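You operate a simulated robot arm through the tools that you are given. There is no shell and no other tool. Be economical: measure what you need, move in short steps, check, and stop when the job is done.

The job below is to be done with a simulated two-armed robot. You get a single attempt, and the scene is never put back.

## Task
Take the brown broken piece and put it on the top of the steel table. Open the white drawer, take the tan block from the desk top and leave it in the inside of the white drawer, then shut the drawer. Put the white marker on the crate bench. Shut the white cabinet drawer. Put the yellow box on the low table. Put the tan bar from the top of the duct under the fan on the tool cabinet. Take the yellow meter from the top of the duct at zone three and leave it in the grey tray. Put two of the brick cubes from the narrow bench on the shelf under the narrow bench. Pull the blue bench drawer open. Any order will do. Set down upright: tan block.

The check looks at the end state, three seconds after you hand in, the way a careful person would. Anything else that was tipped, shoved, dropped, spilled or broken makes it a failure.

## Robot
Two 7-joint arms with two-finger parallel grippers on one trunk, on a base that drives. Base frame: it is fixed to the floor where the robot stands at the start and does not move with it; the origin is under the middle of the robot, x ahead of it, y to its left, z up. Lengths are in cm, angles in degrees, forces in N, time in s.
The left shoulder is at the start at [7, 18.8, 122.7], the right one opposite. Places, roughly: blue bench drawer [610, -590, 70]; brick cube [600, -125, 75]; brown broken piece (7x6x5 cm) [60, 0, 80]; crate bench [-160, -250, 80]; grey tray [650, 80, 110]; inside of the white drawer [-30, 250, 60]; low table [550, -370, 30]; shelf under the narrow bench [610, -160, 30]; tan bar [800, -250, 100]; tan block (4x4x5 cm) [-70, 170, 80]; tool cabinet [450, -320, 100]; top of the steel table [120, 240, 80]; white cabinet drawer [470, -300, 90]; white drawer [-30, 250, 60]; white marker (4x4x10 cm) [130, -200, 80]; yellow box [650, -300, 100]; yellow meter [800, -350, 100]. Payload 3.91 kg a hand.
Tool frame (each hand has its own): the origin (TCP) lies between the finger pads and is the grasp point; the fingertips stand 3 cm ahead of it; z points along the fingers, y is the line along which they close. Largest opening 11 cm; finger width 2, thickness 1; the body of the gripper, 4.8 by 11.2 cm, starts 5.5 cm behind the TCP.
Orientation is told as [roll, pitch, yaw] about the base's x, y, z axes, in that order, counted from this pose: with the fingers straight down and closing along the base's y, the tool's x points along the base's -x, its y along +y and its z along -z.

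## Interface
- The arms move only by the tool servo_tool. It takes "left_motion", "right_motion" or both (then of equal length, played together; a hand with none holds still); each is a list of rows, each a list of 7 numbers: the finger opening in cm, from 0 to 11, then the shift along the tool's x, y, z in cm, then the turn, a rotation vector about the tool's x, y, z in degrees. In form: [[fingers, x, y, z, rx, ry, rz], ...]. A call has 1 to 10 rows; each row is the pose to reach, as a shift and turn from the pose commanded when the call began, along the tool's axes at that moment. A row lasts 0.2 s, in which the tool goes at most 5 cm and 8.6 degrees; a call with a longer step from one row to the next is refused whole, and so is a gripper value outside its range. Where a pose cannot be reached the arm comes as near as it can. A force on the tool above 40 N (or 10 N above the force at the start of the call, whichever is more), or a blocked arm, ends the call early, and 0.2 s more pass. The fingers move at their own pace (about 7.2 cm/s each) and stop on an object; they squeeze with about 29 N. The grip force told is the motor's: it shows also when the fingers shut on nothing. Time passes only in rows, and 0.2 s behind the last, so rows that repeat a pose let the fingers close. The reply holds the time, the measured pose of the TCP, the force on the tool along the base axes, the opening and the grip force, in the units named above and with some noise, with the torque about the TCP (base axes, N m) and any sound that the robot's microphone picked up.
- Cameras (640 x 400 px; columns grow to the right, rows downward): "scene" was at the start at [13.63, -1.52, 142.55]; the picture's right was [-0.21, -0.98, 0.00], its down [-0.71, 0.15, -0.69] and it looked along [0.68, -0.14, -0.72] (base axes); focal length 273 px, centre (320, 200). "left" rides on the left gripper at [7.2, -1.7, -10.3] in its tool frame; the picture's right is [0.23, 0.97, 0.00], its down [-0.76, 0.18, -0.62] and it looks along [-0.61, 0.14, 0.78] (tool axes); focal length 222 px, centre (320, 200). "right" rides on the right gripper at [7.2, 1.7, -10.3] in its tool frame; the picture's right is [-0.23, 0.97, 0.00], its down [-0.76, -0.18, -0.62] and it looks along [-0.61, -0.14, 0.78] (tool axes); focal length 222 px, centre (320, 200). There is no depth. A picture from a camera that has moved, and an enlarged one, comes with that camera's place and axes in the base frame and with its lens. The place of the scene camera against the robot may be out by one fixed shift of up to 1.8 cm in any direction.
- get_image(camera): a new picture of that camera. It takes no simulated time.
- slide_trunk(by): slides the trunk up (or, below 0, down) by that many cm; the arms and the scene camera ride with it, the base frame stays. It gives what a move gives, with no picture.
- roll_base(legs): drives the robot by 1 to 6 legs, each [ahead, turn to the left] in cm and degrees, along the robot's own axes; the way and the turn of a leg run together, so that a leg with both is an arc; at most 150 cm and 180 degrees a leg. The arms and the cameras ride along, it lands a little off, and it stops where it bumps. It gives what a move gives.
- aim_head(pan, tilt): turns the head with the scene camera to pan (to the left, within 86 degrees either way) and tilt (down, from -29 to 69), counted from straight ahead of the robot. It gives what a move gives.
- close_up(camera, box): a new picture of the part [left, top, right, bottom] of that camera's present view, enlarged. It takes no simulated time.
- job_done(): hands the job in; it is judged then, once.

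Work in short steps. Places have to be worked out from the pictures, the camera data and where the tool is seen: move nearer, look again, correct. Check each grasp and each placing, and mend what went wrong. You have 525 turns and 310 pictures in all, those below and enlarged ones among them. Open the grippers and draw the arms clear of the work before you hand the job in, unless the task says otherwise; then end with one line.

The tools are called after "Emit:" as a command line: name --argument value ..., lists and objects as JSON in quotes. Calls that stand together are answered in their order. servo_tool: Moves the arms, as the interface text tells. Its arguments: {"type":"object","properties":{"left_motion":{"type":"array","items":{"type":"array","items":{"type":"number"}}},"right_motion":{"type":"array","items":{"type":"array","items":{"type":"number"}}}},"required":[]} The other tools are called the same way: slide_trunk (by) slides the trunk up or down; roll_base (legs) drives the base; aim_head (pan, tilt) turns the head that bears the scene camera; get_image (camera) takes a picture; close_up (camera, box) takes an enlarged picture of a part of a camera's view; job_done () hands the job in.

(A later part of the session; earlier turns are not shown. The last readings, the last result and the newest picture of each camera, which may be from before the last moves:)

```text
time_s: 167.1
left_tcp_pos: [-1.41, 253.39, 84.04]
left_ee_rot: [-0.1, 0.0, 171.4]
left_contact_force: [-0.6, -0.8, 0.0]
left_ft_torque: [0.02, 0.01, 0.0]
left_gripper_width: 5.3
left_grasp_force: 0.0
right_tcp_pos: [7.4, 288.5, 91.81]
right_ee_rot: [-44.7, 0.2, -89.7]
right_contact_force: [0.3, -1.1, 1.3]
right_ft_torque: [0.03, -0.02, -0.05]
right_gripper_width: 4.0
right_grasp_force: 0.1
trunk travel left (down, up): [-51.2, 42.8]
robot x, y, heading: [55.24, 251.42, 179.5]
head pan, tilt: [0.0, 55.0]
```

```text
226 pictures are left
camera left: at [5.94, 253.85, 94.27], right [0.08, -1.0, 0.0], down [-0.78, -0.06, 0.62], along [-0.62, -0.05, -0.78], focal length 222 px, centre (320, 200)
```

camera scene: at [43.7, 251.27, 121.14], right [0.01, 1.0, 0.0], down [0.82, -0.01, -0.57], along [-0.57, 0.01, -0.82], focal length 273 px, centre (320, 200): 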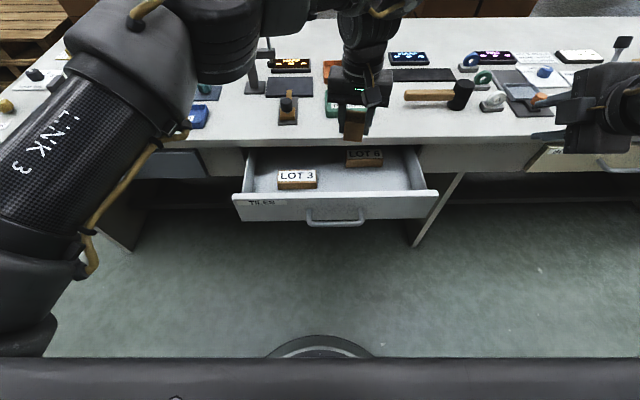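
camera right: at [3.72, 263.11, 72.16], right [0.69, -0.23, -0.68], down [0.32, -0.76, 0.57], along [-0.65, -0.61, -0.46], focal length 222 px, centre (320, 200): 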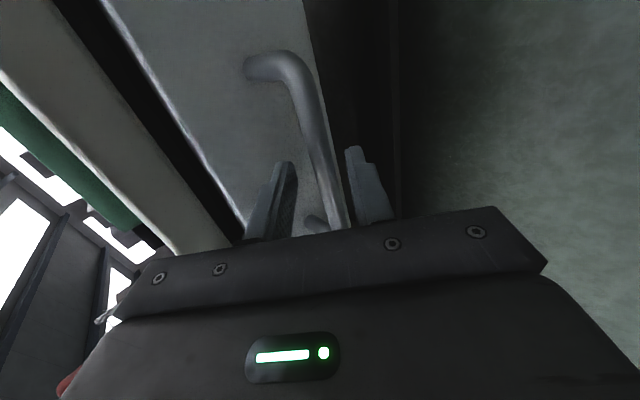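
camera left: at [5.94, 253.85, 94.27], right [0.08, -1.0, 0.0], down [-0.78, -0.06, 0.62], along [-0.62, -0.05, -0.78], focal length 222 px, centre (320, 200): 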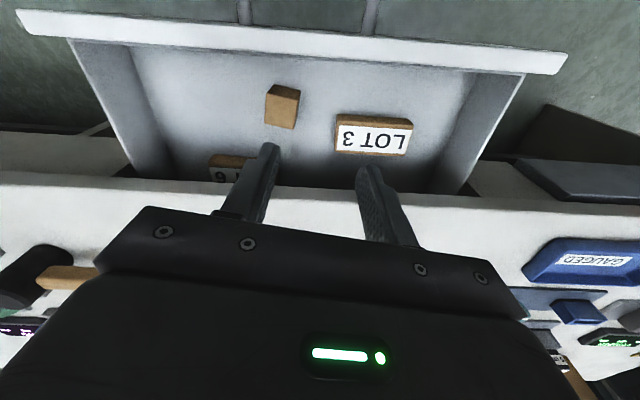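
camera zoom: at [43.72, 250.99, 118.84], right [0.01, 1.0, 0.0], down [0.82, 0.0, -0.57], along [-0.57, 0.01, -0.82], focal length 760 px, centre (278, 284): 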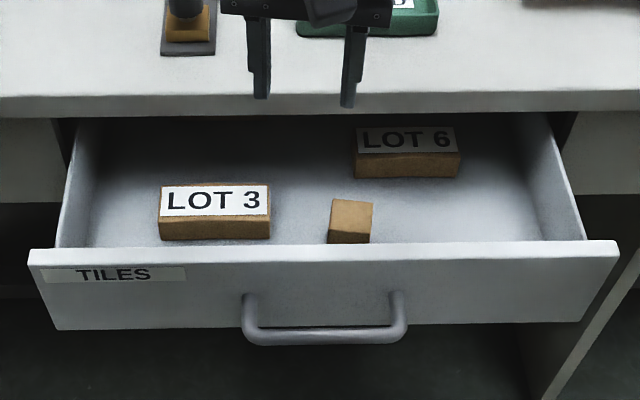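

The block stands upright in the drawer. Now I close the drawer by pushing the handle bar with the left closed fingers: move out to x≈18 and lower.

Emit:
servo_tool --left_motion '[[4, 4.5, -1, 0, 0, 0, 0], [2, 9, -2, 0, 0, 0, 0], [0, 13.5, -3.5, 0, 0, 0, 0], [0, 17, -5, 0, 0, 0, 0], [0, 19, -5.5, 0, 0, 0, 0]]'

Emit:
slide_trunk --by -10

```text
time_s: 168.3
left_tcp_pos: [6.63, 255.34, 83.73]
left_ee_rot: [0.1, 0.2, 171.3]
left_contact_force: [0.1, 0.2, -0.2]
left_ft_torque: [-0.03, -0.01, -0.03]
left_gripper_width: 0.0
left_grasp_force: 29.3
left hand out of reach, approached as far as the arm can: row 2, 3, 4, 5
right_tcp_pos: [7.3, 288.82, 91.65]
right_ee_rot: [-44.7, -0.1, -89.8]
right_contact_force: [0.6, 1.4, -0.5]
right_ft_torque: [0.01, 0.0, 0.0]
right_gripper_width: 4.03
right_grasp_force: 0.1
trunk travel left (down, up): [-51.2, 42.8]
robot x, y, heading: [54.81, 251.37, 179.5]
head pan, tilt: [0.0, 55.0]
```

```text
time_s: 169.7
left_tcp_pos: [6.69, 255.26, 73.84]
left_ee_rot: [0.1, 0.0, 171.2]
left_contact_force: [-0.5, -0.1, -0.9]
left_ft_torque: [0.0, -0.01, -0.01]
left_gripper_width: 0.0
left_grasp_force: 29.0
right_tcp_pos: [7.44, 288.85, 81.66]
right_ee_rot: [-44.7, -0.1, -89.8]
right_contact_force: [0.8, -0.3, 0.8]
right_ft_torque: [0.0, 0.05, 0.01]
right_gripper_width: 3.98
right_grasp_force: 0.0
trunk travel left (down, up): [-41.2, 52.8]
robot x, y, heading: [55.23, 251.17, 179.5]
head pan, tilt: [0.0, 55.0]
```

Left hand couldn't come closer to the body. I back the robot 9 cm so the hand is outside the handle.

Emit:
roll_base --legs '[[-9, 0]]'

Emit:
get_image --camera "left"

Emit:
get_image --camera "scene"

```text
time_s: 170.8
left_tcp_pos: [15.74, 255.38, 73.86]
left_ee_rot: [0.2, 0.0, 171.1]
left_contact_force: [0.6, -0.5, 0.3]
left_ft_torque: [-0.05, 0.02, 0.02]
left_gripper_width: 0.01
left_grasp_force: 29.1
right_tcp_pos: [16.64, 289.07, 81.7]
right_ee_rot: [-44.8, -0.3, -90.2]
right_contact_force: [0.9, -0.8, 0.0]
right_ft_torque: [0.01, 0.01, 0.0]
right_gripper_width: 3.98
right_grasp_force: 0.0
trunk travel left (down, up): [-41.2, 52.8]
robot x, y, heading: [64.13, 251.23, 179.3]
head pan, tilt: [0.0, 55.0]
```

```text
225 pictures are left
camera left: at [23.18, 255.97, 84.16], right [0.07, -1.0, 0.0], down [-0.78, -0.05, 0.62], along [-0.62, -0.05, -0.78], focal length 222 px, centre (320, 200)
```

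left: 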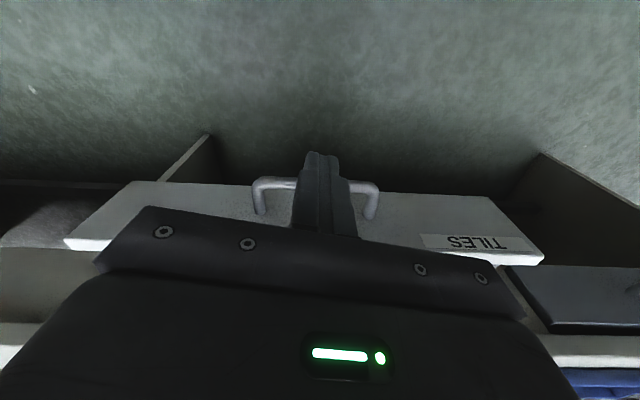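

```text
224 pictures are left
camera scene: at [52.86, 251.41, 108.86], right [0.01, 1.0, 0.0], down [0.82, -0.01, -0.57], along [-0.57, 0.01, -0.82], focal length 273 px, centre (320, 200)
```

scene: 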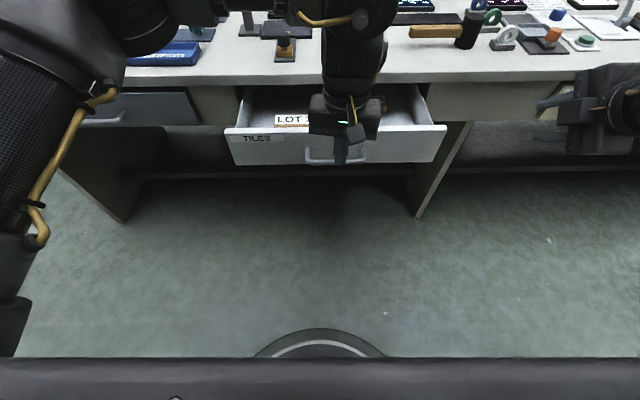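

Emit:
servo_tool --left_motion '[[0, 0, 0, 3, 0, 0, 0], [0, 0, 0, 6, 0, 0, 0], [0, 0, 0, 8, 0, 0, 0], [0, -1.5, 0.2, 8, 0, 0, 0], [0, -2.5, 0.4, 8, 0, 0, 0], [0, -3.2, 0.5, 8, 0, 0, 0]]'

Emit:
get_image --camera "left"

```text
time_s: 172.2
left_tcp_pos: [12.26, 255.67, 65.73]
left_ee_rot: [0.0, 0.2, 170.9]
left_contact_force: [-0.5, -0.3, -0.2]
left_ft_torque: [-0.01, -0.04, 0.01]
left_gripper_width: 0.0
left_grasp_force: 29.0
right_tcp_pos: [16.5, 288.95, 81.59]
right_ee_rot: [-44.7, -0.1, -90.1]
right_contact_force: [0.1, -0.6, -0.5]
right_ft_torque: [0.01, 0.04, 0.01]
right_gripper_width: 3.99
right_grasp_force: 0.1
trunk travel left (down, up): [-41.2, 52.8]
robot x, y, heading: [64.22, 251.23, 179.5]
head pan, tilt: [0.0, 55.0]
```

```text
223 pictures are left
camera left: at [19.7, 256.11, 76.05], right [0.07, -1.0, 0.0], down [-0.78, -0.05, 0.62], along [-0.62, -0.05, -0.78], focal length 222 px, centre (320, 200)
```

left: 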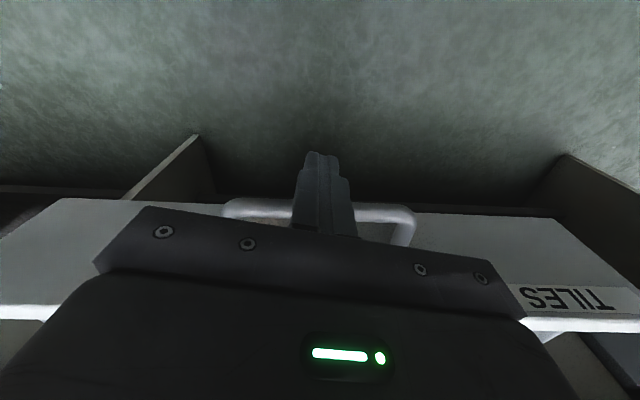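

Fingers sit just in front of the bar. Push slowly.

Emit:
servo_tool --left_motion '[[0, -1, 0.15, 0, 0, 0, 0], [0, -2.5, 0.38, 0, 0, 0, 0], [0, -4.2, 0.63, 0, 0, 0, 0], [0, -6, 0.9, 0, 0, 0, 0], [0, -7.8, 1.2, 0, 0, 0, 0], [0, -9.6, 1.5, 0, 0, 0, 0], [0, -11.4, 1.7, 0, 0, 0, 0], [0, -13, 2, 0, 0, 0, 0], [0, -14.5, 2.2, 0, 0, 0, 0], [0, -15.5, 2.3, 0, 0, 0, 0]]'

Emit:
get_image --camera "left"

```text
time_s: 174.4
left_tcp_pos: [-0.72, 254.23, 65.72]
left_ee_rot: [0.1, 0.0, 171.0]
left_contact_force: [1.0, 0.6, 0.2]
left_ft_torque: [0.03, -0.06, -0.02]
left_gripper_width: 0.02
left_grasp_force: 29.0
left hand out of reach, approached as far as the arm can: row 8, 9, 10
right_tcp_pos: [16.55, 288.83, 81.54]
right_ee_rot: [-44.5, -0.1, -90.1]
right_contact_force: [-1.3, -0.1, -0.7]
right_ft_torque: [-0.04, 0.04, 0.0]
right_gripper_width: 4.0
right_grasp_force: 0.1
trunk travel left (down, up): [-41.2, 52.8]
robot x, y, heading: [64.59, 251.2, 179.3]
head pan, tilt: [0.0, 55.0]
```

```text
222 pictures are left
camera left: at [6.67, 254.62, 76.03], right [0.07, -1.0, 0.0], down [-0.78, -0.06, 0.62], along [-0.62, -0.05, -0.78], focal length 222 px, centre (320, 200)
```

left: 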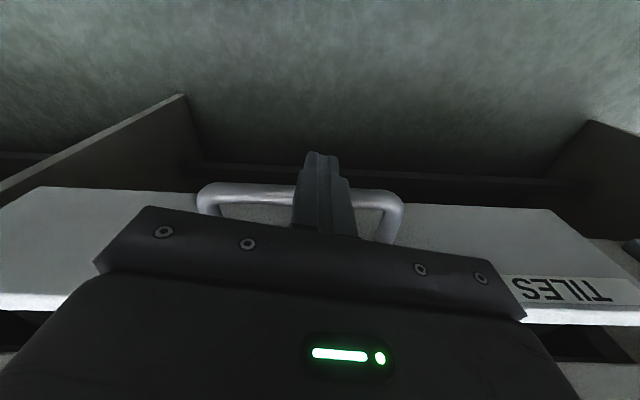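

Arm is at its reach; I finish the push by rolling the base forward 3.3 cm.

Emit:
roll_base --legs '[[3.3, 0]]'

Emit:
close_up --camera "scene" --box '[200, 60, 460, 220]'

```text
time_s: 175.2
left_tcp_pos: [-4.1, 254.27, 65.63]
left_ee_rot: [0.0, 0.0, 170.9]
left_contact_force: [-0.5, -0.3, -0.5]
left_ft_torque: [0.0, -0.05, -0.01]
left_gripper_width: 0.0
left_grasp_force: 28.7
right_tcp_pos: [13.23, 289.09, 81.48]
right_ee_rot: [-44.6, -0.1, -90.1]
right_contact_force: [0.0, 0.1, -0.3]
right_ft_torque: [-0.02, 0.0, -0.01]
right_gripper_width: 4.0
right_grasp_force: 0.1
trunk travel left (down, up): [-41.2, 52.8]
robot x, y, heading: [60.68, 251.11, 179.4]
head pan, tilt: [0.0, 55.0]
```

```text
2.46 times, centred on (330, 140) of scene
camera zoom: at [49.32, 251.4, 108.82], right [0.01, 1.0, 0.0], down [0.82, -0.01, -0.57], along [-0.57, 0.01, -0.82], focal length 672 px, centre (295, 348)
```

zoom: 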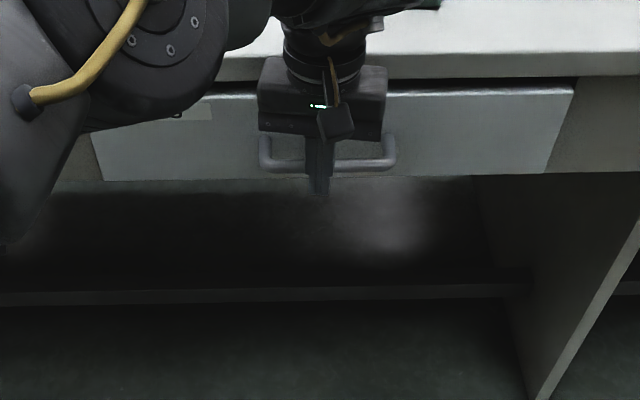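

Nearly shut; push a bit further.

Emit:
roll_base --legs '[[1.2, 0]]'

Emit:
close_up --camera "scene" --box '[200, 60, 460, 220]'

```text
time_s: 176.1
left_tcp_pos: [-4.54, 254.21, 65.76]
left_ee_rot: [0.0, 0.8, 171.2]
left_contact_force: [6.9, -3.2, 7.7]
left_ft_torque: [-0.07, -0.04, 0.09]
left_gripper_width: 0.02
left_grasp_force: 28.4
right_tcp_pos: [12.51, 289.05, 81.7]
right_ee_rot: [-44.8, -0.1, -90.0]
right_contact_force: [-0.3, -0.3, -0.3]
right_ft_torque: [0.02, -0.04, 0.04]
right_gripper_width: 4.02
right_grasp_force: 0.0
trunk travel left (down, up): [-41.2, 52.8]
robot x, y, heading: [60.29, 251.0, 179.7]
head pan, tilt: [0.0, 55.0]
stopped in leg 1: the force on the tool passed its limit (the readings are from after the stop); the commanded pose is now the measured one
```

```text
2.46 times, centred on (330, 140) of scene
camera zoom: at [48.63, 251.37, 108.86], right [0.01, 1.0, 0.0], down [0.82, -0.01, -0.57], along [-0.57, 0.01, -0.82], focal length 672 px, centre (295, 348)
```

zoom: 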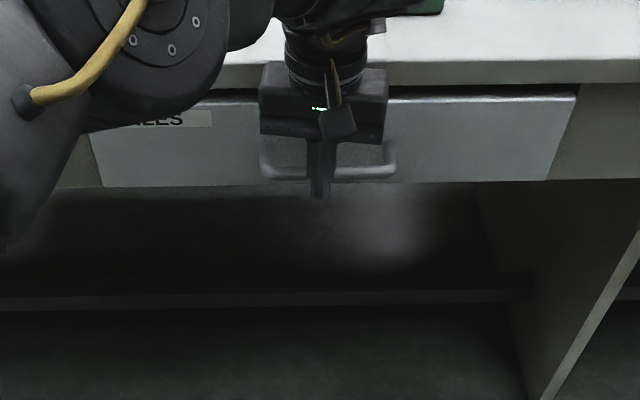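

Hit the stop: drawer shut. Back off slightly, raise the trunk back to travel height.

Emit:
roll_base --legs '[[-5, 0]]'

Emit:
slide_trunk --by 32

Emit:
close_up --camera "scene" --box '[200, 80, 460, 260]'

```text
time_s: 177.0
left_tcp_pos: [0.55, 254.12, 65.68]
left_ee_rot: [0.1, 0.7, 171.1]
left_contact_force: [0.5, -0.3, -0.4]
left_ft_torque: [0.0, 0.02, -0.03]
left_gripper_width: 0.0
left_grasp_force: 29.1
right_tcp_pos: [17.37, 288.91, 81.67]
right_ee_rot: [-44.8, -0.1, -90.1]
right_contact_force: [0.8, 0.2, -0.4]
right_ft_torque: [-0.02, 0.01, 0.01]
right_gripper_width: 4.01
right_grasp_force: 0.0
trunk travel left (down, up): [-41.2, 52.8]
robot x, y, heading: [64.75, 250.87, 179.2]
head pan, tilt: [0.0, 55.0]
```

```text
time_s: 180.2
left_tcp_pos: [0.39, 254.22, 97.61]
left_ee_rot: [0.0, 1.0, 171.1]
left_contact_force: [0.6, -0.3, -0.9]
left_ft_torque: [0.0, -0.01, 0.02]
left_gripper_width: 0.0
left_grasp_force: 29.2
right_tcp_pos: [17.14, 288.82, 113.72]
right_ee_rot: [-44.8, -0.2, -90.1]
right_contact_force: [0.7, -0.2, -0.4]
right_ft_torque: [-0.01, 0.0, 0.01]
right_gripper_width: 4.01
right_grasp_force: 0.1
trunk travel left (down, up): [-73.2, 20.8]
robot x, y, heading: [64.87, 251.07, 179.3]
head pan, tilt: [0.0, 55.0]
```

```text
2.22 times, centred on (330, 170) of scene
camera zoom: at [53.45, 251.34, 140.84], right [0.01, 1.0, 0.0], down [0.82, -0.01, -0.57], along [-0.57, 0.01, -0.82], focal length 607 px, centre (298, 267)
```

zoom: 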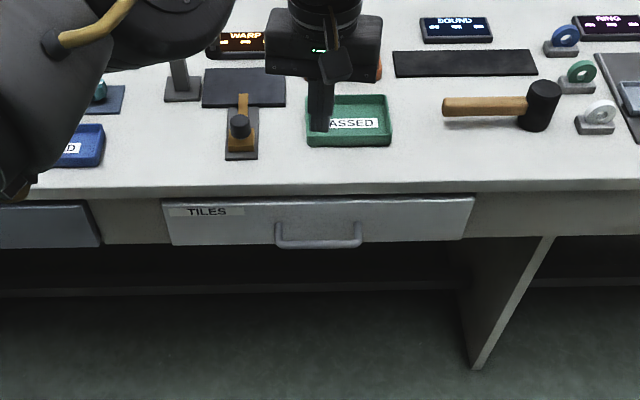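

Drawer closed with the block in. Now I bring both hands to a compact, level travel pose.

Emit:
servo_tool --left_motion '[[2, 3.2, 2.8, 0, 0, 0, 0], [4, 6.4, 5.6, 0, 0, 0, 0], [6, 9.6, 8.4, 0, 0, 0, 0], [8, 12.8, 11.2, 0, 0, 0, 0], [8, 16, 14, 0, 0, 0, 0], [8, 19.2, 16.8, 0, 0, 0, 0], [8, 22, 19.6, 0, 0, 0, 0]]' --right_motion '[[4, -2, 1.5, 1, -7, 0, 0], [4, -4, 3, 2, -14, 0, 0], [4, -6, 4.5, 3, -21, 0, 0], [4, -8, 6, 4, -28, 0, 0], [4, -10, 7.5, 5, -35, 0, 0], [4, -12, 9, 6, -42, 0, 0], [4, -14, 10.5, 7, -45, 0, 0]]'

Emit:
servo_tool --right_motion '[[4, 0, 0, 0, 0, 0, 8.5], [4, 0, 0, 0, 0, 0, 17], [4, 0, 0, 0, 0, 0, 25.5], [4, 0, 0, 0, 0, 0, 34], [4, 0, 0, 0, 0, 0, 42.5], [4, 0, 0, 0, 0, 0, 51], [4, 0, 0, 0, 0, 0, 59.5], [4, 0, 0, 0, 0, 0, 68], [4, 0, 0, 0, 0, 0, 76.5], [4, 0, 0, 0, 0, 0, 85]]'

```text
time_s: 181.8
left_tcp_pos: [18.98, 231.54, 97.74]
left_ee_rot: [-0.2, 1.0, 171.1]
left_contact_force: [0.4, -0.4, -0.9]
left_ft_torque: [0.04, -0.01, -0.01]
left_gripper_width: 8.0
left_grasp_force: 0.0
right_tcp_pos: [19.88, 274.66, 101.34]
right_ee_rot: [0.3, 0.0, -90.1]
right_contact_force: [0.2, -0.3, 0.0]
right_ft_torque: [0.01, 0.01, 0.0]
right_gripper_width: 4.0
right_grasp_force: 0.1
trunk travel left (down, up): [-73.2, 20.8]
robot x, y, heading: [64.99, 251.23, 179.2]
head pan, tilt: [0.0, 55.0]
```

```text
time_s: 184.0
left_tcp_pos: [18.87, 231.83, 97.66]
left_ee_rot: [-0.1, 0.9, 171.1]
left_contact_force: [-0.6, 0.3, 0.4]
left_ft_torque: [0.01, 0.02, 0.0]
left_gripper_width: 7.96
left_grasp_force: 0.1
right_tcp_pos: [19.83, 274.9, 101.27]
right_ee_rot: [0.1, 0.3, -175.2]
right_contact_force: [-0.7, 0.4, -0.8]
right_ft_torque: [-0.03, 0.02, 0.02]
right_gripper_width: 4.0
right_grasp_force: 0.0
trunk travel left (down, up): [-73.2, 20.8]
robot x, y, heading: [64.97, 250.98, 179.3]
head pan, tilt: [0.0, 55.0]
```

Now to the white marker around (130,-200). I retrace: forward, along the desk front, then diagonal past the column with good clearance.

Emit:
roll_base --legs '[[24, 0], [0, 90], [125, 0], [0, -47], [96, 0]]'

Emit:
aim_head --pan 30 --tilt 20

Emit:
get_image --camera "scene"

```text
time_s: 201.8
left_tcp_pos: [-56.89, 26.07, 97.77]
left_ee_rot: [-0.1, 0.8, -148.4]
left_contact_force: [0.1, 0.2, 0.2]
left_ft_torque: [-0.03, -0.02, -0.01]
left_gripper_width: 8.02
left_grasp_force: 0.1
right_tcp_pos: [-84.05, 59.58, 101.32]
right_ee_rot: [0.1, 0.3, -134.6]
right_contact_force: [-0.1, 0.6, 0.0]
right_ft_torque: [-0.02, 0.0, -0.01]
right_gripper_width: 4.03
right_grasp_force: 0.0
trunk travel left (down, up): [-73.2, 20.8]
robot x, y, heading: [-33.95, 70.61, -140.3]
head pan, tilt: [0.0, 55.0]
```

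```text
time_s: 202.8
left_tcp_pos: [-56.81, 26.08, 97.59]
left_ee_rot: [-0.1, 0.8, -148.4]
left_contact_force: [-0.6, 0.1, 0.5]
left_ft_torque: [0.0, 0.01, -0.01]
left_gripper_width: 8.0
left_grasp_force: 0.0
right_tcp_pos: [-84.16, 59.42, 101.31]
right_ee_rot: [0.2, 0.3, -134.6]
right_contact_force: [-0.5, 0.0, -0.5]
right_ft_torque: [0.03, 0.01, 0.02]
right_gripper_width: 4.01
right_grasp_force: 0.0
trunk travel left (down, up): [-73.2, 20.8]
robot x, y, heading: [-34.29, 71.2, -140.2]
head pan, tilt: [30.0, 20.0]
```

```text
218 pictures are left
camera scene: at [-40.6, 58.87, 146.05], right [-0.94, 0.34, 0.0], down [0.12, 0.32, -0.94], along [-0.32, -0.88, -0.34], focal length 273 px, centre (320, 200)
```

scene: 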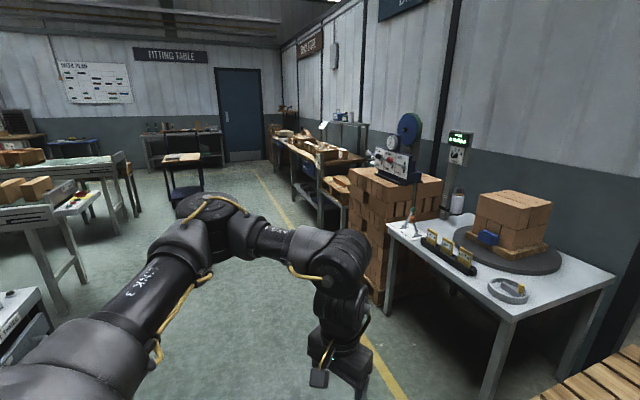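

Emit:
roll_base --legs '[[0, 50], [70, 0]]'

Emit:
aim_head --pan 35 --tilt 22

Emit:
get_image --camera "scene"

```text
time_s: 208.7
left_tcp_pos: [-20.35, -43.59, 97.84]
left_ee_rot: [0.0, 0.8, -101.3]
left_contact_force: [0.3, 0.0, 0.3]
left_ft_torque: [0.0, -0.01, -0.01]
left_gripper_width: 8.0
left_grasp_force: 0.1
right_tcp_pos: [-63.35, -40.77, 101.28]
right_ee_rot: [0.2, 0.2, -87.4]
right_contact_force: [-0.4, 0.3, 0.1]
right_ft_torque: [0.0, -0.01, 0.0]
right_gripper_width: 3.99
right_grasp_force: 0.1
trunk travel left (down, up): [-73.2, 20.8]
robot x, y, heading: [-37.94, 3.51, -93.3]
head pan, tilt: [30.0, 20.0]
```

```text
time_s: 209.3
left_tcp_pos: [-20.4, -43.7, 97.73]
left_ee_rot: [-0.1, 0.9, -101.3]
left_contact_force: [0.0, -0.1, 0.0]
left_ft_torque: [0.01, -0.02, 0.05]
left_gripper_width: 7.99
left_grasp_force: 0.2
right_tcp_pos: [-63.26, -40.89, 101.31]
right_ee_rot: [0.1, 0.3, -87.4]
right_contact_force: [0.0, -0.5, -0.4]
right_ft_torque: [0.0, 0.01, -0.02]
right_gripper_width: 4.02
right_grasp_force: 0.0
trunk travel left (down, up): [-73.2, 20.8]
robot x, y, heading: [-37.91, 3.12, -92.8]
head pan, tilt: [35.0, 22.0]
```

```text
217 pictures are left
camera scene: at [-32.2, -9.57, 145.73], right [-0.85, -0.53, 0.0], down [-0.2, 0.32, -0.93], along [0.49, -0.79, -0.37], focal length 273 px, centre (320, 200)
```

scene: 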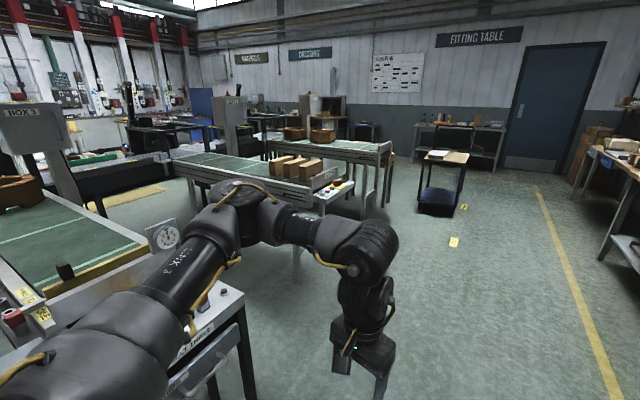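

Emit:
close_up --camera "scene" --box '[220, 120, 420, 240]'

Emit:
close_up --camera "scene" --box '[400, 130, 480, 190]'

```text
3.20 times, centred on (320, 180) of scene
camera zoom: at [-32.2, -9.57, 145.73], right [-0.85, -0.53, 0.0], down [-0.2, 0.32, -0.93], along [0.49, -0.79, -0.37], focal length 874 px, centre (320, 264)
```

zoom: 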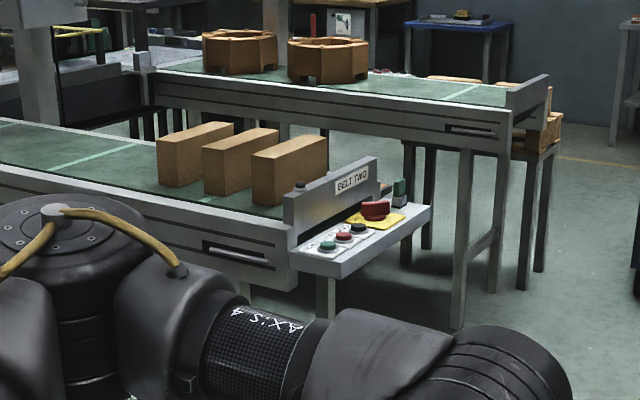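

```text
6.67 times, centred on (440, 160) of scene
camera zoom: at [-32.2, -9.57, 145.73], right [-0.85, -0.53, 0.0], down [-0.2, 0.32, -0.93], along [0.49, -0.79, -0.37], focal length 1820 px, centre (-480, 467)
```

zoom: 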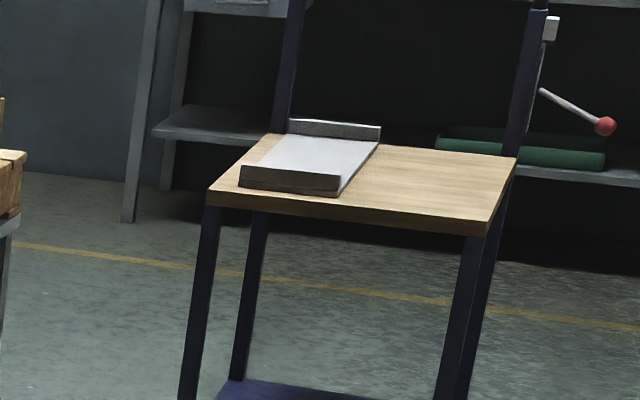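

Emit:
roll_base --legs '[[0, 3], [150, 0], [0, 45]]'

Emit:
aim_head --pan 40 --tilt 25

Emit:
get_image --camera "scene"

```text
time_s: 219.2
left_tcp_pos: [11.77, -162.07, 97.74]
left_ee_rot: [-0.1, 0.8, -51.2]
left_contact_force: [-0.7, 0.2, -0.7]
left_ft_torque: [0.03, 0.0, -0.02]
left_gripper_width: 8.0
left_grasp_force: 0.0
right_tcp_pos: [-17.98, -193.13, 101.42]
right_ee_rot: [0.0, 0.3, -37.3]
right_contact_force: [0.2, -0.4, -0.2]
right_ft_torque: [0.0, 0.01, 0.01]
right_gripper_width: 4.03
right_grasp_force: 0.0
trunk travel left (down, up): [-73.2, 20.8]
robot x, y, heading: [-35.07, -145.17, -42.7]
head pan, tilt: [35.0, 22.0]
```

```text
time_s: 219.8
left_tcp_pos: [11.69, -161.91, 97.81]
left_ee_rot: [-0.1, 0.9, -51.2]
left_contact_force: [0.5, -0.1, 0.6]
left_ft_torque: [0.01, 0.02, -0.02]
left_gripper_width: 7.98
left_grasp_force: 0.0
right_tcp_pos: [-18.07, -193.12, 101.32]
right_ee_rot: [0.1, 0.1, -37.3]
right_contact_force: [0.2, 0.2, -0.5]
right_ft_torque: [-0.02, 0.0, 0.01]
right_gripper_width: 4.01
right_grasp_force: 0.1
trunk travel left (down, up): [-73.2, 20.8]
robot x, y, heading: [-35.23, -144.87, -43.0]
head pan, tilt: [40.0, 25.0]
```

```text
214 pictures are left
camera scene: at [-21.64, -148.87, 145.24], right [-0.05, -1.0, 0.0], down [-0.42, 0.02, -0.91], along [0.91, -0.05, -0.42], focal length 273 px, centre (320, 200)
```

scene: 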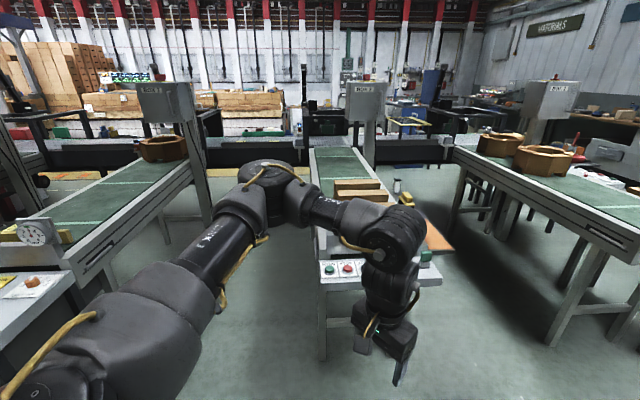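

Emit:
close_up --camera "scene" --box '[340, 150, 480, 270]'

```text
3.33 times, centred on (410, 210) of scene
camera zoom: at [-21.64, -148.87, 145.24], right [-0.05, -1.0, 0.0], down [-0.42, 0.02, -0.91], along [0.91, -0.05, -0.42], focal length 910 px, centre (20, 167)
```

zoom: 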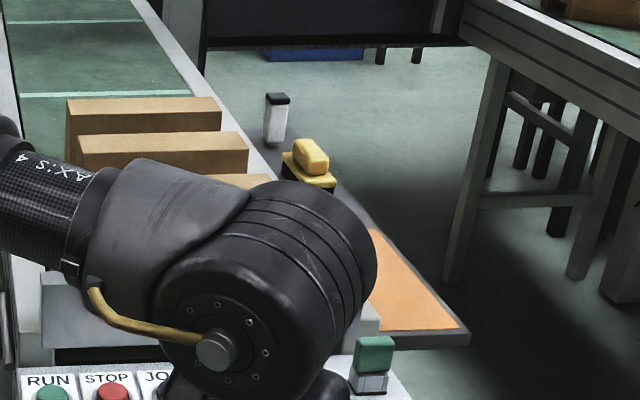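

The white marker (dark cap) stands on the ledge beside Belt Two near (127,-203). I enter the gap between the belts: to about (12,-227), then on to (62,-242) facing +x.

Emit:
roll_base --legs '[[0, -17], [95, 0], [0, 45]]'

Emit:
aim_head --pan 20 --tilt 30

Emit:
get_image --camera "scene"

```text
time_s: 227.9
left_tcp_pos: [63.62, -221.44, 97.63]
left_ee_rot: [0.0, 0.7, -22.5]
left_contact_force: [0.1, 0.0, 0.1]
left_ft_torque: [0.0, -0.02, 0.02]
left_gripper_width: 8.0
left_grasp_force: 0.0
right_tcp_pos: [52.51, -263.03, 101.27]
right_ee_rot: [0.1, 0.2, -8.8]
right_contact_force: [0.5, -0.2, 0.2]
right_ft_torque: [0.03, -0.01, 0.02]
right_gripper_width: 4.01
right_grasp_force: 0.1
trunk travel left (down, up): [-73.2, 20.8]
robot x, y, heading: [14.48, -229.01, -14.1]
head pan, tilt: [40.0, 25.0]
```

```text
time_s: 228.8
left_tcp_pos: [63.66, -221.53, 97.81]
left_ee_rot: [-0.1, 1.0, -22.5]
left_contact_force: [-0.3, 0.1, -0.2]
left_ft_torque: [-0.01, 0.0, 0.0]
left_gripper_width: 8.03
left_grasp_force: 0.1
right_tcp_pos: [52.51, -263.16, 101.35]
right_ee_rot: [0.1, 0.3, -8.8]
right_contact_force: [-0.8, -0.4, -0.5]
right_ft_torque: [0.03, -0.02, 0.01]
right_gripper_width: 4.01
right_grasp_force: 0.1
trunk travel left (down, up): [-73.2, 20.8]
robot x, y, heading: [13.92, -229.11, -14.1]
head pan, tilt: [20.0, 30.0]
```

```text
212 pictures are left
camera scene: at [28.97, -229.48, 144.45], right [0.1, -0.99, 0.0], down [-0.5, -0.05, -0.87], along [0.86, 0.09, -0.5], focal length 273 px, centre (320, 200)
```

scene: 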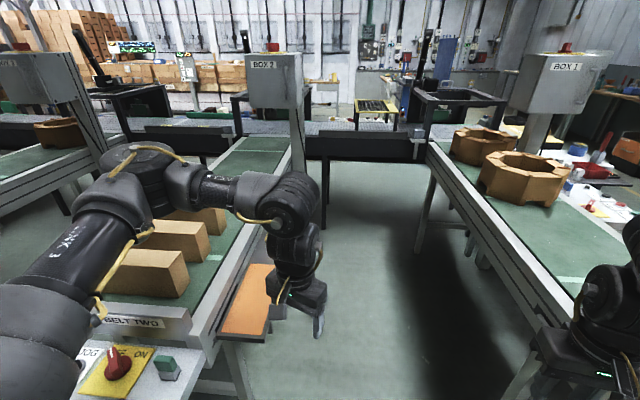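

Emit:
roll_base --legs '[[46, 0], [0, 14]]'

Emit:
get_image --camera "scene"

Emit:
get_image --camera "left"

```text
time_s: 232.4
left_tcp_pos: [104.99, -222.02, 97.8]
left_ee_rot: [-0.1, 1.0, -9.4]
left_contact_force: [-0.1, -0.5, 0.2]
left_ft_torque: [-0.02, -0.02, 0.01]
left_gripper_width: 8.0
left_grasp_force: 0.0
right_tcp_pos: [103.65, -265.16, 101.28]
right_ee_rot: [0.1, 0.3, 4.4]
right_contact_force: [-0.9, 0.0, -0.7]
right_ft_torque: [-0.01, 0.02, 0.03]
right_gripper_width: 4.02
right_grasp_force: 0.1
trunk travel left (down, up): [-73.2, 20.8]
robot x, y, heading: [58.96, -240.71, -1.0]
head pan, tilt: [20.0, 30.0]
```

```text
211 pictures are left
camera scene: at [73.11, -237.87, 144.45], right [0.32, -0.95, 0.0], down [-0.47, -0.16, -0.87], along [0.82, 0.28, -0.5], focal length 273 px, centre (320, 200)
```

scene: 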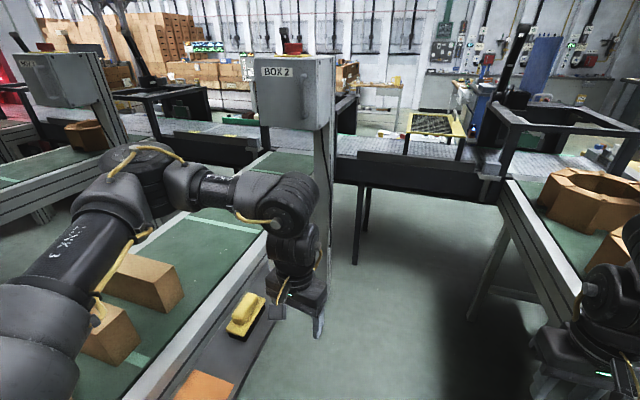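

```text
210 pictures are left
camera left: at [97.71, -222.61, 108.13], right [-0.07, 1.0, 0.0], down [0.79, 0.05, 0.61], along [0.61, 0.04, -0.79], focal length 222 px, centre (320, 200)
```

left: 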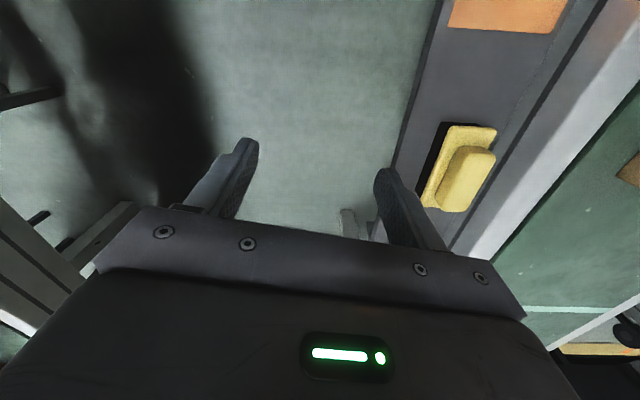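

Emit:
servo_tool --left_motion '[[8, -2, 2.9, -2, 0, 0, 0], [8, -4, 5.8, -4, 0, 0, 0], [8, -6, 8.7, -5, 0, 0, 0], [8, -8.2, 11.5, -5, 0, 0, 0], [8, -8.2, 11.5, -5, 0, 0, 0]]'

Emit:
get_image --camera "left"

Emit:
get_image --camera "scene"

```text
time_s: 233.6
left_tcp_pos: [114.87, -211.82, 102.51]
left_ee_rot: [-0.1, 0.7, -9.4]
left_contact_force: [-0.7, 0.3, 0.4]
left_ft_torque: [-0.01, 0.0, 0.01]
left_gripper_width: 7.99
left_grasp_force: 0.1
right_tcp_pos: [103.56, -265.09, 101.27]
right_ee_rot: [0.0, 0.2, 4.4]
right_contact_force: [-0.2, -0.5, 0.0]
right_ft_torque: [-0.01, 0.0, -0.02]
right_gripper_width: 4.01
right_grasp_force: 0.0
trunk travel left (down, up): [-73.2, 20.8]
robot x, y, heading: [58.93, -240.75, -1.4]
head pan, tilt: [20.0, 30.0]
```

```text
209 pictures are left
camera left: at [107.63, -212.45, 112.85], right [-0.06, 1.0, 0.0], down [0.79, 0.05, 0.61], along [0.61, 0.04, -0.79], focal length 222 px, centre (320, 200)
```

left: 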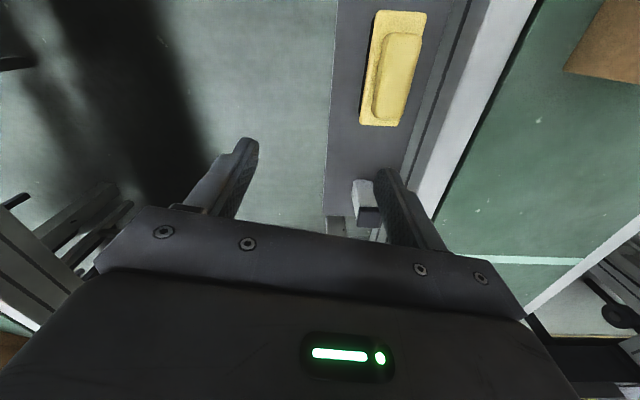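

```text
208 pictures are left
camera scene: at [73.05, -237.87, 144.45], right [0.32, -0.95, 0.0], down [-0.47, -0.16, -0.87], along [0.82, 0.28, -0.5], focal length 273 px, centre (320, 200)
```

scene: 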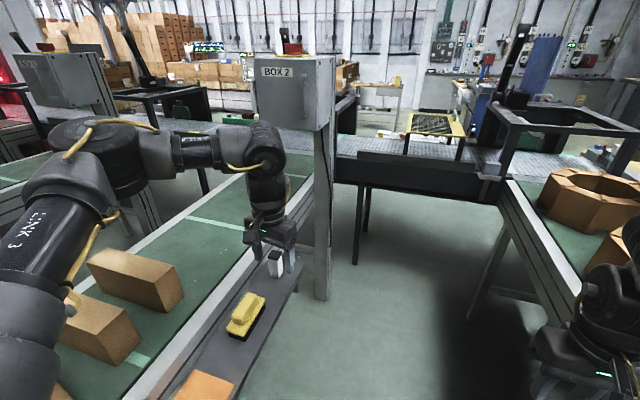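

Emit:
close_up --camera "left" --box '[320, 160, 420, 240]'

Emit:
close_up --camera "scene" --box '[210, 200, 330, 350]'

```text
5.00 times, centred on (370, 200) of left
camera zoom: at [107.63, -212.45, 112.85], right [-0.06, 1.0, 0.0], down [0.79, 0.05, 0.61], along [0.61, 0.04, -0.79], focal length 1111 px, centre (70, 200)
```

zoom: 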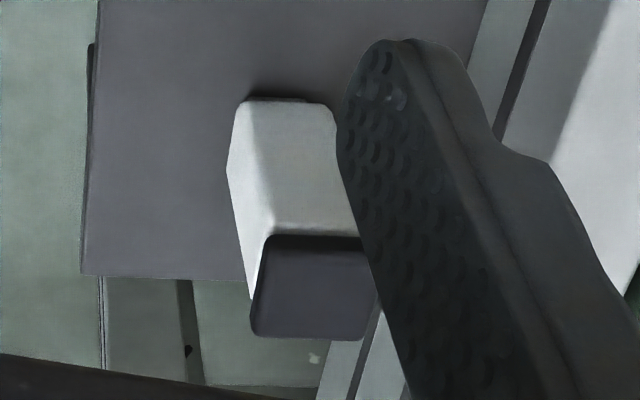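

```text
2.67 times, centred on (270, 275) of scene
camera zoom: at [73.05, -237.87, 144.45], right [0.32, -0.95, 0.0], down [-0.47, -0.16, -0.87], along [0.82, 0.28, -0.5], focal length 728 px, centre (453, 0)
```

zoom: 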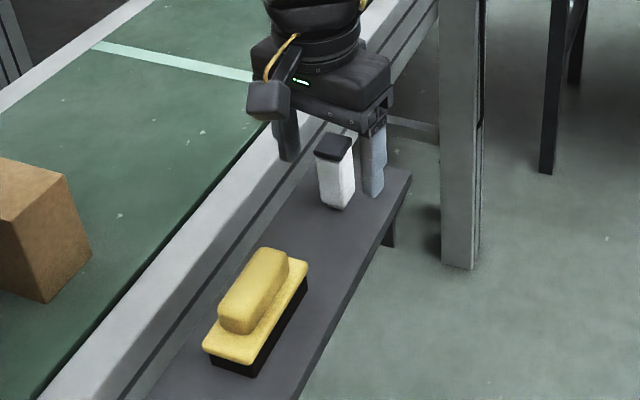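

By its known 4×4×10 size the marker top is at z≈79 and it stands near (137,-201) on the low ledge. That needs a closer stance: roll forward 18 cm.

Emit:
roll_base --legs '[[18, 0]]'

Emit:
get_image --camera "left"

```text
time_s: 235.1
left_tcp_pos: [132.85, -212.25, 102.51]
left_ee_rot: [-0.2, 0.8, -9.6]
left_contact_force: [0.3, 0.2, -0.3]
left_ft_torque: [0.03, 0.01, 0.0]
left_gripper_width: 7.99
left_grasp_force: 0.1
right_tcp_pos: [121.54, -265.47, 101.31]
right_ee_rot: [0.1, 0.3, 4.3]
right_contact_force: [-0.3, -0.5, -0.4]
right_ft_torque: [0.02, 0.02, -0.01]
right_gripper_width: 4.01
right_grasp_force: 0.1
trunk travel left (down, up): [-73.2, 20.8]
robot x, y, heading: [76.96, -241.21, -1.4]
head pan, tilt: [20.0, 30.0]
```

```text
205 pictures are left
camera left: at [125.55, -212.85, 112.87], right [-0.06, 1.0, 0.0], down [0.79, 0.05, 0.61], along [0.61, 0.04, -0.79], focal length 222 px, centre (320, 200)
```

left: 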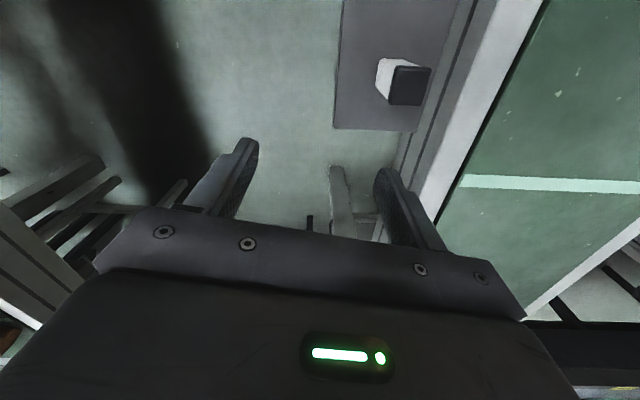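

Triangulated: marker top z≈88.2 at (129.6,-203.5), base ≈80.6. I move above with a 5.5 cm opening and check.

Emit:
servo_tool --left_motion '[[5.5, 1.2, 2, 0, 0, 0, 0], [5.5, 2.4, 4, 0, 0, 0, 0], [5.5, 3.6, 6, 0, 0, 0, 0], [5.5, 4.67, 8.1, 0, 0, 0, 0], [5.5, 4.67, 8.1, 4, 0, 0, 0], [5.5, 4.67, 8.1, 7, 0, 0, 0], [5.5, 4.67, 8.1, 7, 0, 0, 0]]'

Emit:
get_image --camera "left"

```text
time_s: 236.7
left_tcp_pos: [129.69, -203.42, 95.73]
left_ee_rot: [0.0, 0.8, -9.4]
left_contact_force: [-1.3, -0.6, 0.5]
left_ft_torque: [0.0, 0.01, 0.04]
left_gripper_width: 5.51
left_grasp_force: 0.0
right_tcp_pos: [121.61, -265.56, 101.26]
right_ee_rot: [0.1, 0.1, 4.4]
right_contact_force: [0.1, -0.4, 1.0]
right_ft_torque: [-0.01, -0.04, 0.03]
right_gripper_width: 3.98
right_grasp_force: 0.1
trunk travel left (down, up): [-73.2, 20.8]
robot x, y, heading: [76.75, -241.32, -1.1]
head pan, tilt: [20.0, 30.0]
```

```text
204 pictures are left
camera left: at [122.4, -204.11, 106.08], right [-0.06, 1.0, 0.0], down [0.79, 0.05, 0.61], along [0.61, 0.04, -0.79], focal length 222 px, centre (320, 200)
```

left: 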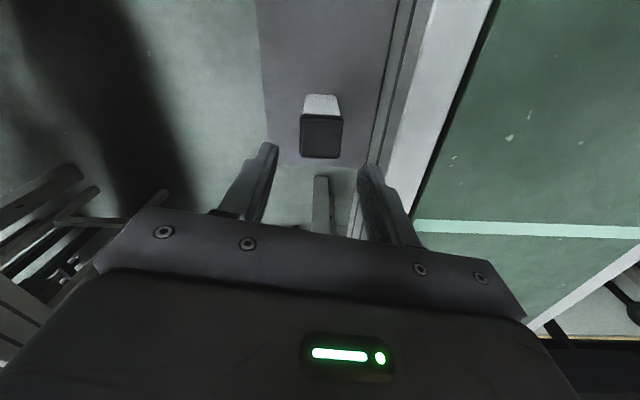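

Perfectly aligned. Descend to z≈85.8 and close.

Emit:
servo_tool --left_motion '[[5.5, 0, 0, 3.5, 0, 0, 0], [5.5, 0, 0, 7, 0, 0, 0], [5.5, 0, 0, 9, 0, 0, 0], [5.5, 0, 0, 10, 0, 0, 0], [3, 0, 0, 10, 0, 0, 0], [2, 0, 0, 10, 0, 0, 0], [2, 0, 0, 10, 0, 0, 0], [2, 0, 0, 10, 0, 0, 0]]'

```text
time_s: 238.5
left_tcp_pos: [129.39, -203.49, 85.54]
left_ee_rot: [-0.1, 0.9, -9.5]
left_contact_force: [-0.2, -0.2, -0.2]
left_ft_torque: [-0.01, 0.01, -0.02]
left_gripper_width: 3.56
left_grasp_force: 28.5
right_tcp_pos: [121.67, -265.41, 101.37]
right_ee_rot: [0.2, 0.1, 4.4]
right_contact_force: [0.7, 0.2, -0.7]
right_ft_torque: [0.0, 0.0, 0.0]
right_gripper_width: 4.0
right_grasp_force: 0.1
trunk travel left (down, up): [-73.2, 20.8]
robot x, y, heading: [76.82, -241.39, -1.1]
head pan, tilt: [20.0, 30.0]
```

Gripped (3.56 cm). Lift, tuck in, and back out of the gap.

Emit:
servo_tool --left_motion '[[2, 0, 0, -4, 0, 0, 0], [2, 0, 0, -8, 0, 0, 0], [2, 0, 0, -12, 0, 0, 0], [2, 0, 0, -16, 0, 0, 0], [2, 0.8, -4.5, -16, 0, 0, 0], [2, 1.5, -9, -16, 0, 0, 0], [2, 2.5, -13.5, -16, 0, 0, 0], [2, 3.5, -18, -16, 0, 0, 0]]'

Emit:
roll_base --legs '[[-80, 0], [0, 160]]'

Emit:
aim_head --pan 15 --tilt 20

Emit:
get_image --camera "scene"

```text
time_s: 240.3
left_tcp_pos: [123.26, -220.63, 101.4]
left_ee_rot: [0.1, 0.9, -9.4]
left_contact_force: [0.0, -0.5, -1.4]
left_ft_torque: [0.04, 0.01, -0.01]
left_gripper_width: 3.54
left_grasp_force: 28.9
right_tcp_pos: [121.55, -265.73, 101.19]
right_ee_rot: [0.1, 0.3, 4.4]
right_contact_force: [-0.4, -1.2, -0.5]
right_ft_torque: [0.01, 0.05, -0.02]
right_gripper_width: 3.98
right_grasp_force: 0.0
trunk travel left (down, up): [-73.2, 20.8]
robot x, y, heading: [77.01, -241.22, -1.0]
head pan, tilt: [20.0, 30.0]
```

```text
time_s: 251.2
left_tcp_pos: [-55.6, -240.93, 101.28]
left_ee_rot: [-0.1, 0.8, 148.6]
left_contact_force: [0.4, -0.3, -1.4]
left_ft_torque: [-0.01, 0.01, 0.01]
left_gripper_width: 3.55
left_grasp_force: 29.1
right_tcp_pos: [-37.29, -199.94, 101.28]
right_ee_rot: [0.0, 0.3, 162.6]
right_contact_force: [-0.5, -0.1, 0.1]
right_ft_torque: [0.02, 0.0, 0.02]
right_gripper_width: 3.98
right_grasp_force: 0.0
trunk travel left (down, up): [-73.2, 20.8]
robot x, y, heading: [-4.5, -239.01, 157.0]
head pan, tilt: [20.0, 30.0]
```

```text
time_s: 251.9
left_tcp_pos: [-55.57, -240.92, 101.24]
left_ee_rot: [-0.1, 0.9, 148.6]
left_contact_force: [0.7, 0.0, -1.3]
left_ft_torque: [0.01, 0.01, 0.0]
left_gripper_width: 3.54
left_grasp_force: 29.0
right_tcp_pos: [-37.24, -199.85, 101.34]
right_ee_rot: [0.2, 0.2, 162.5]
right_contact_force: [0.7, -0.9, 0.0]
right_ft_torque: [-0.04, -0.02, -0.01]
right_gripper_width: 4.01
right_grasp_force: 0.0
trunk travel left (down, up): [-73.2, 20.8]
robot x, y, heading: [-4.72, -239.1, 156.8]
head pan, tilt: [15.0, 20.0]
```

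```text
203 pictures are left
camera scene: at [-17.73, -235.72, 146.05], right [0.14, 0.99, 0.0], down [0.34, -0.05, -0.94], along [-0.93, 0.13, -0.34], focal length 273 px, centre (320, 200)
```

scene: 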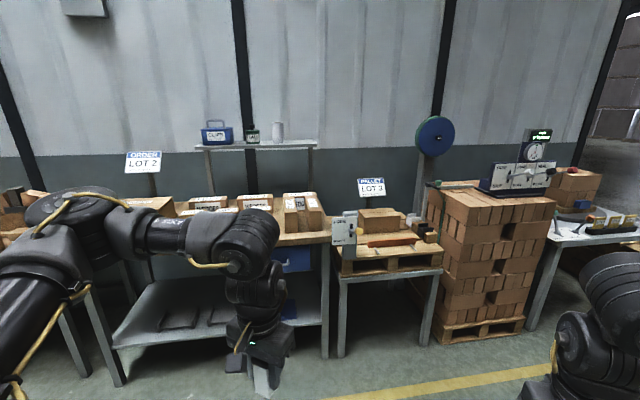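

Emit:
close_up --camera "scene" --box '[90, 140, 450, 340]'

```text
1.78 times, centred on (270, 240) of scene
camera zoom: at [-17.73, -235.72, 146.05], right [0.14, 0.99, 0.0], down [0.34, -0.05, -0.94], along [-0.93, 0.13, -0.34], focal length 485 px, centre (409, 129)
```

zoom: 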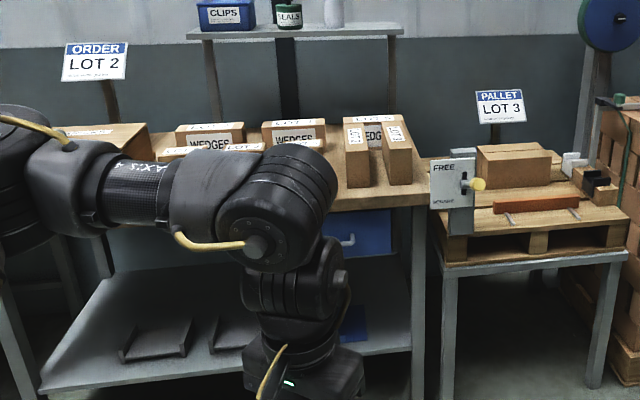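

Emit:
roll_base --legs '[[0, 26], [60, 0]]'

Emit:
aim_head --pan 0 --tilt 30

Emit:
get_image --camera "scene"

```text
time_s: 256.6
left_tcp_pos: [-110.17, -265.32, 101.36]
left_ee_rot: [-0.1, 0.9, 173.9]
left_contact_force: [0.7, 0.8, -1.4]
left_ft_torque: [-0.02, 0.01, 0.02]
left_gripper_width: 3.56
left_grasp_force: 29.6
right_tcp_pos: [-110.94, -220.25, 101.34]
right_ee_rot: [0.1, 0.2, -172.3]
right_contact_force: [-0.4, 0.2, 0.3]
right_ft_torque: [0.0, 0.0, -0.01]
right_gripper_width: 3.97
right_grasp_force: 0.1
trunk travel left (down, up): [-73.2, 20.8]
robot x, y, heading: [-64.72, -241.7, -178.3]
head pan, tilt: [15.0, 20.0]
```

```text
time_s: 257.4
left_tcp_pos: [-110.13, -265.33, 101.33]
left_ee_rot: [-0.1, 0.8, 173.9]
left_contact_force: [-1.5, -0.3, -0.6]
left_ft_torque: [0.01, -0.04, 0.02]
left_gripper_width: 3.55
left_grasp_force: 29.2
right_tcp_pos: [-111.09, -220.2, 101.34]
right_ee_rot: [0.2, 0.1, -172.3]
right_contact_force: [0.3, 0.2, -0.7]
right_ft_torque: [-0.01, -0.01, 0.01]
right_gripper_width: 4.01
right_grasp_force: 0.0
trunk travel left (down, up): [-73.2, 20.8]
robot x, y, heading: [-65.31, -242.37, -177.7]
head pan, tilt: [0.0, 30.0]
```

```text
201 pictures are left
camera scene: at [-78.22, -242.26, 144.45], right [-0.04, 1.0, 0.0], down [0.5, 0.02, -0.87], along [-0.87, -0.03, -0.5], focal length 273 px, centre (320, 200)
```

scene: 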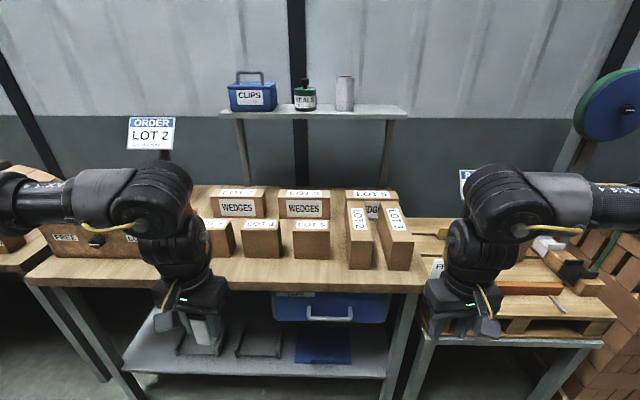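

Free strip in front of the boxes: x≈-138…-151. Roll 18 cm nearer, then place the marker at about (-144.5,-258).

Emit:
roll_base --legs '[[18, 0]]'

Emit:
get_image --camera "left"

```text
time_s: 258.9
left_tcp_pos: [-128.05, -265.81, 101.42]
left_ee_rot: [-0.1, 0.9, 173.8]
left_contact_force: [0.1, 0.4, -1.5]
left_ft_torque: [-0.02, 0.01, -0.03]
left_gripper_width: 3.55
left_grasp_force: 28.9
right_tcp_pos: [-128.89, -220.92, 101.4]
right_ee_rot: [0.2, 0.2, -172.3]
right_contact_force: [-0.4, -0.5, -0.7]
right_ft_torque: [0.0, 0.01, 0.0]
right_gripper_width: 3.99
right_grasp_force: 0.0
trunk travel left (down, up): [-73.2, 20.8]
robot x, y, heading: [-82.91, -242.37, -177.8]
head pan, tilt: [0.0, 30.0]
```

```text
200 pictures are left
camera left: at [-120.77, -265.09, 111.79], right [0.12, -0.99, 0.0], down [-0.79, -0.09, 0.61], along [-0.61, -0.08, -0.79], focal length 222 px, centre (320, 200)
```

left: 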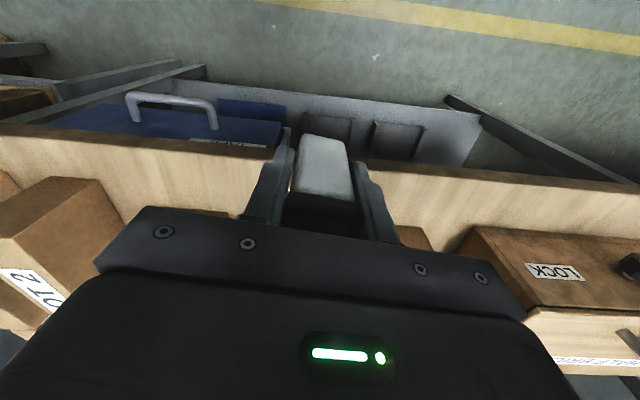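

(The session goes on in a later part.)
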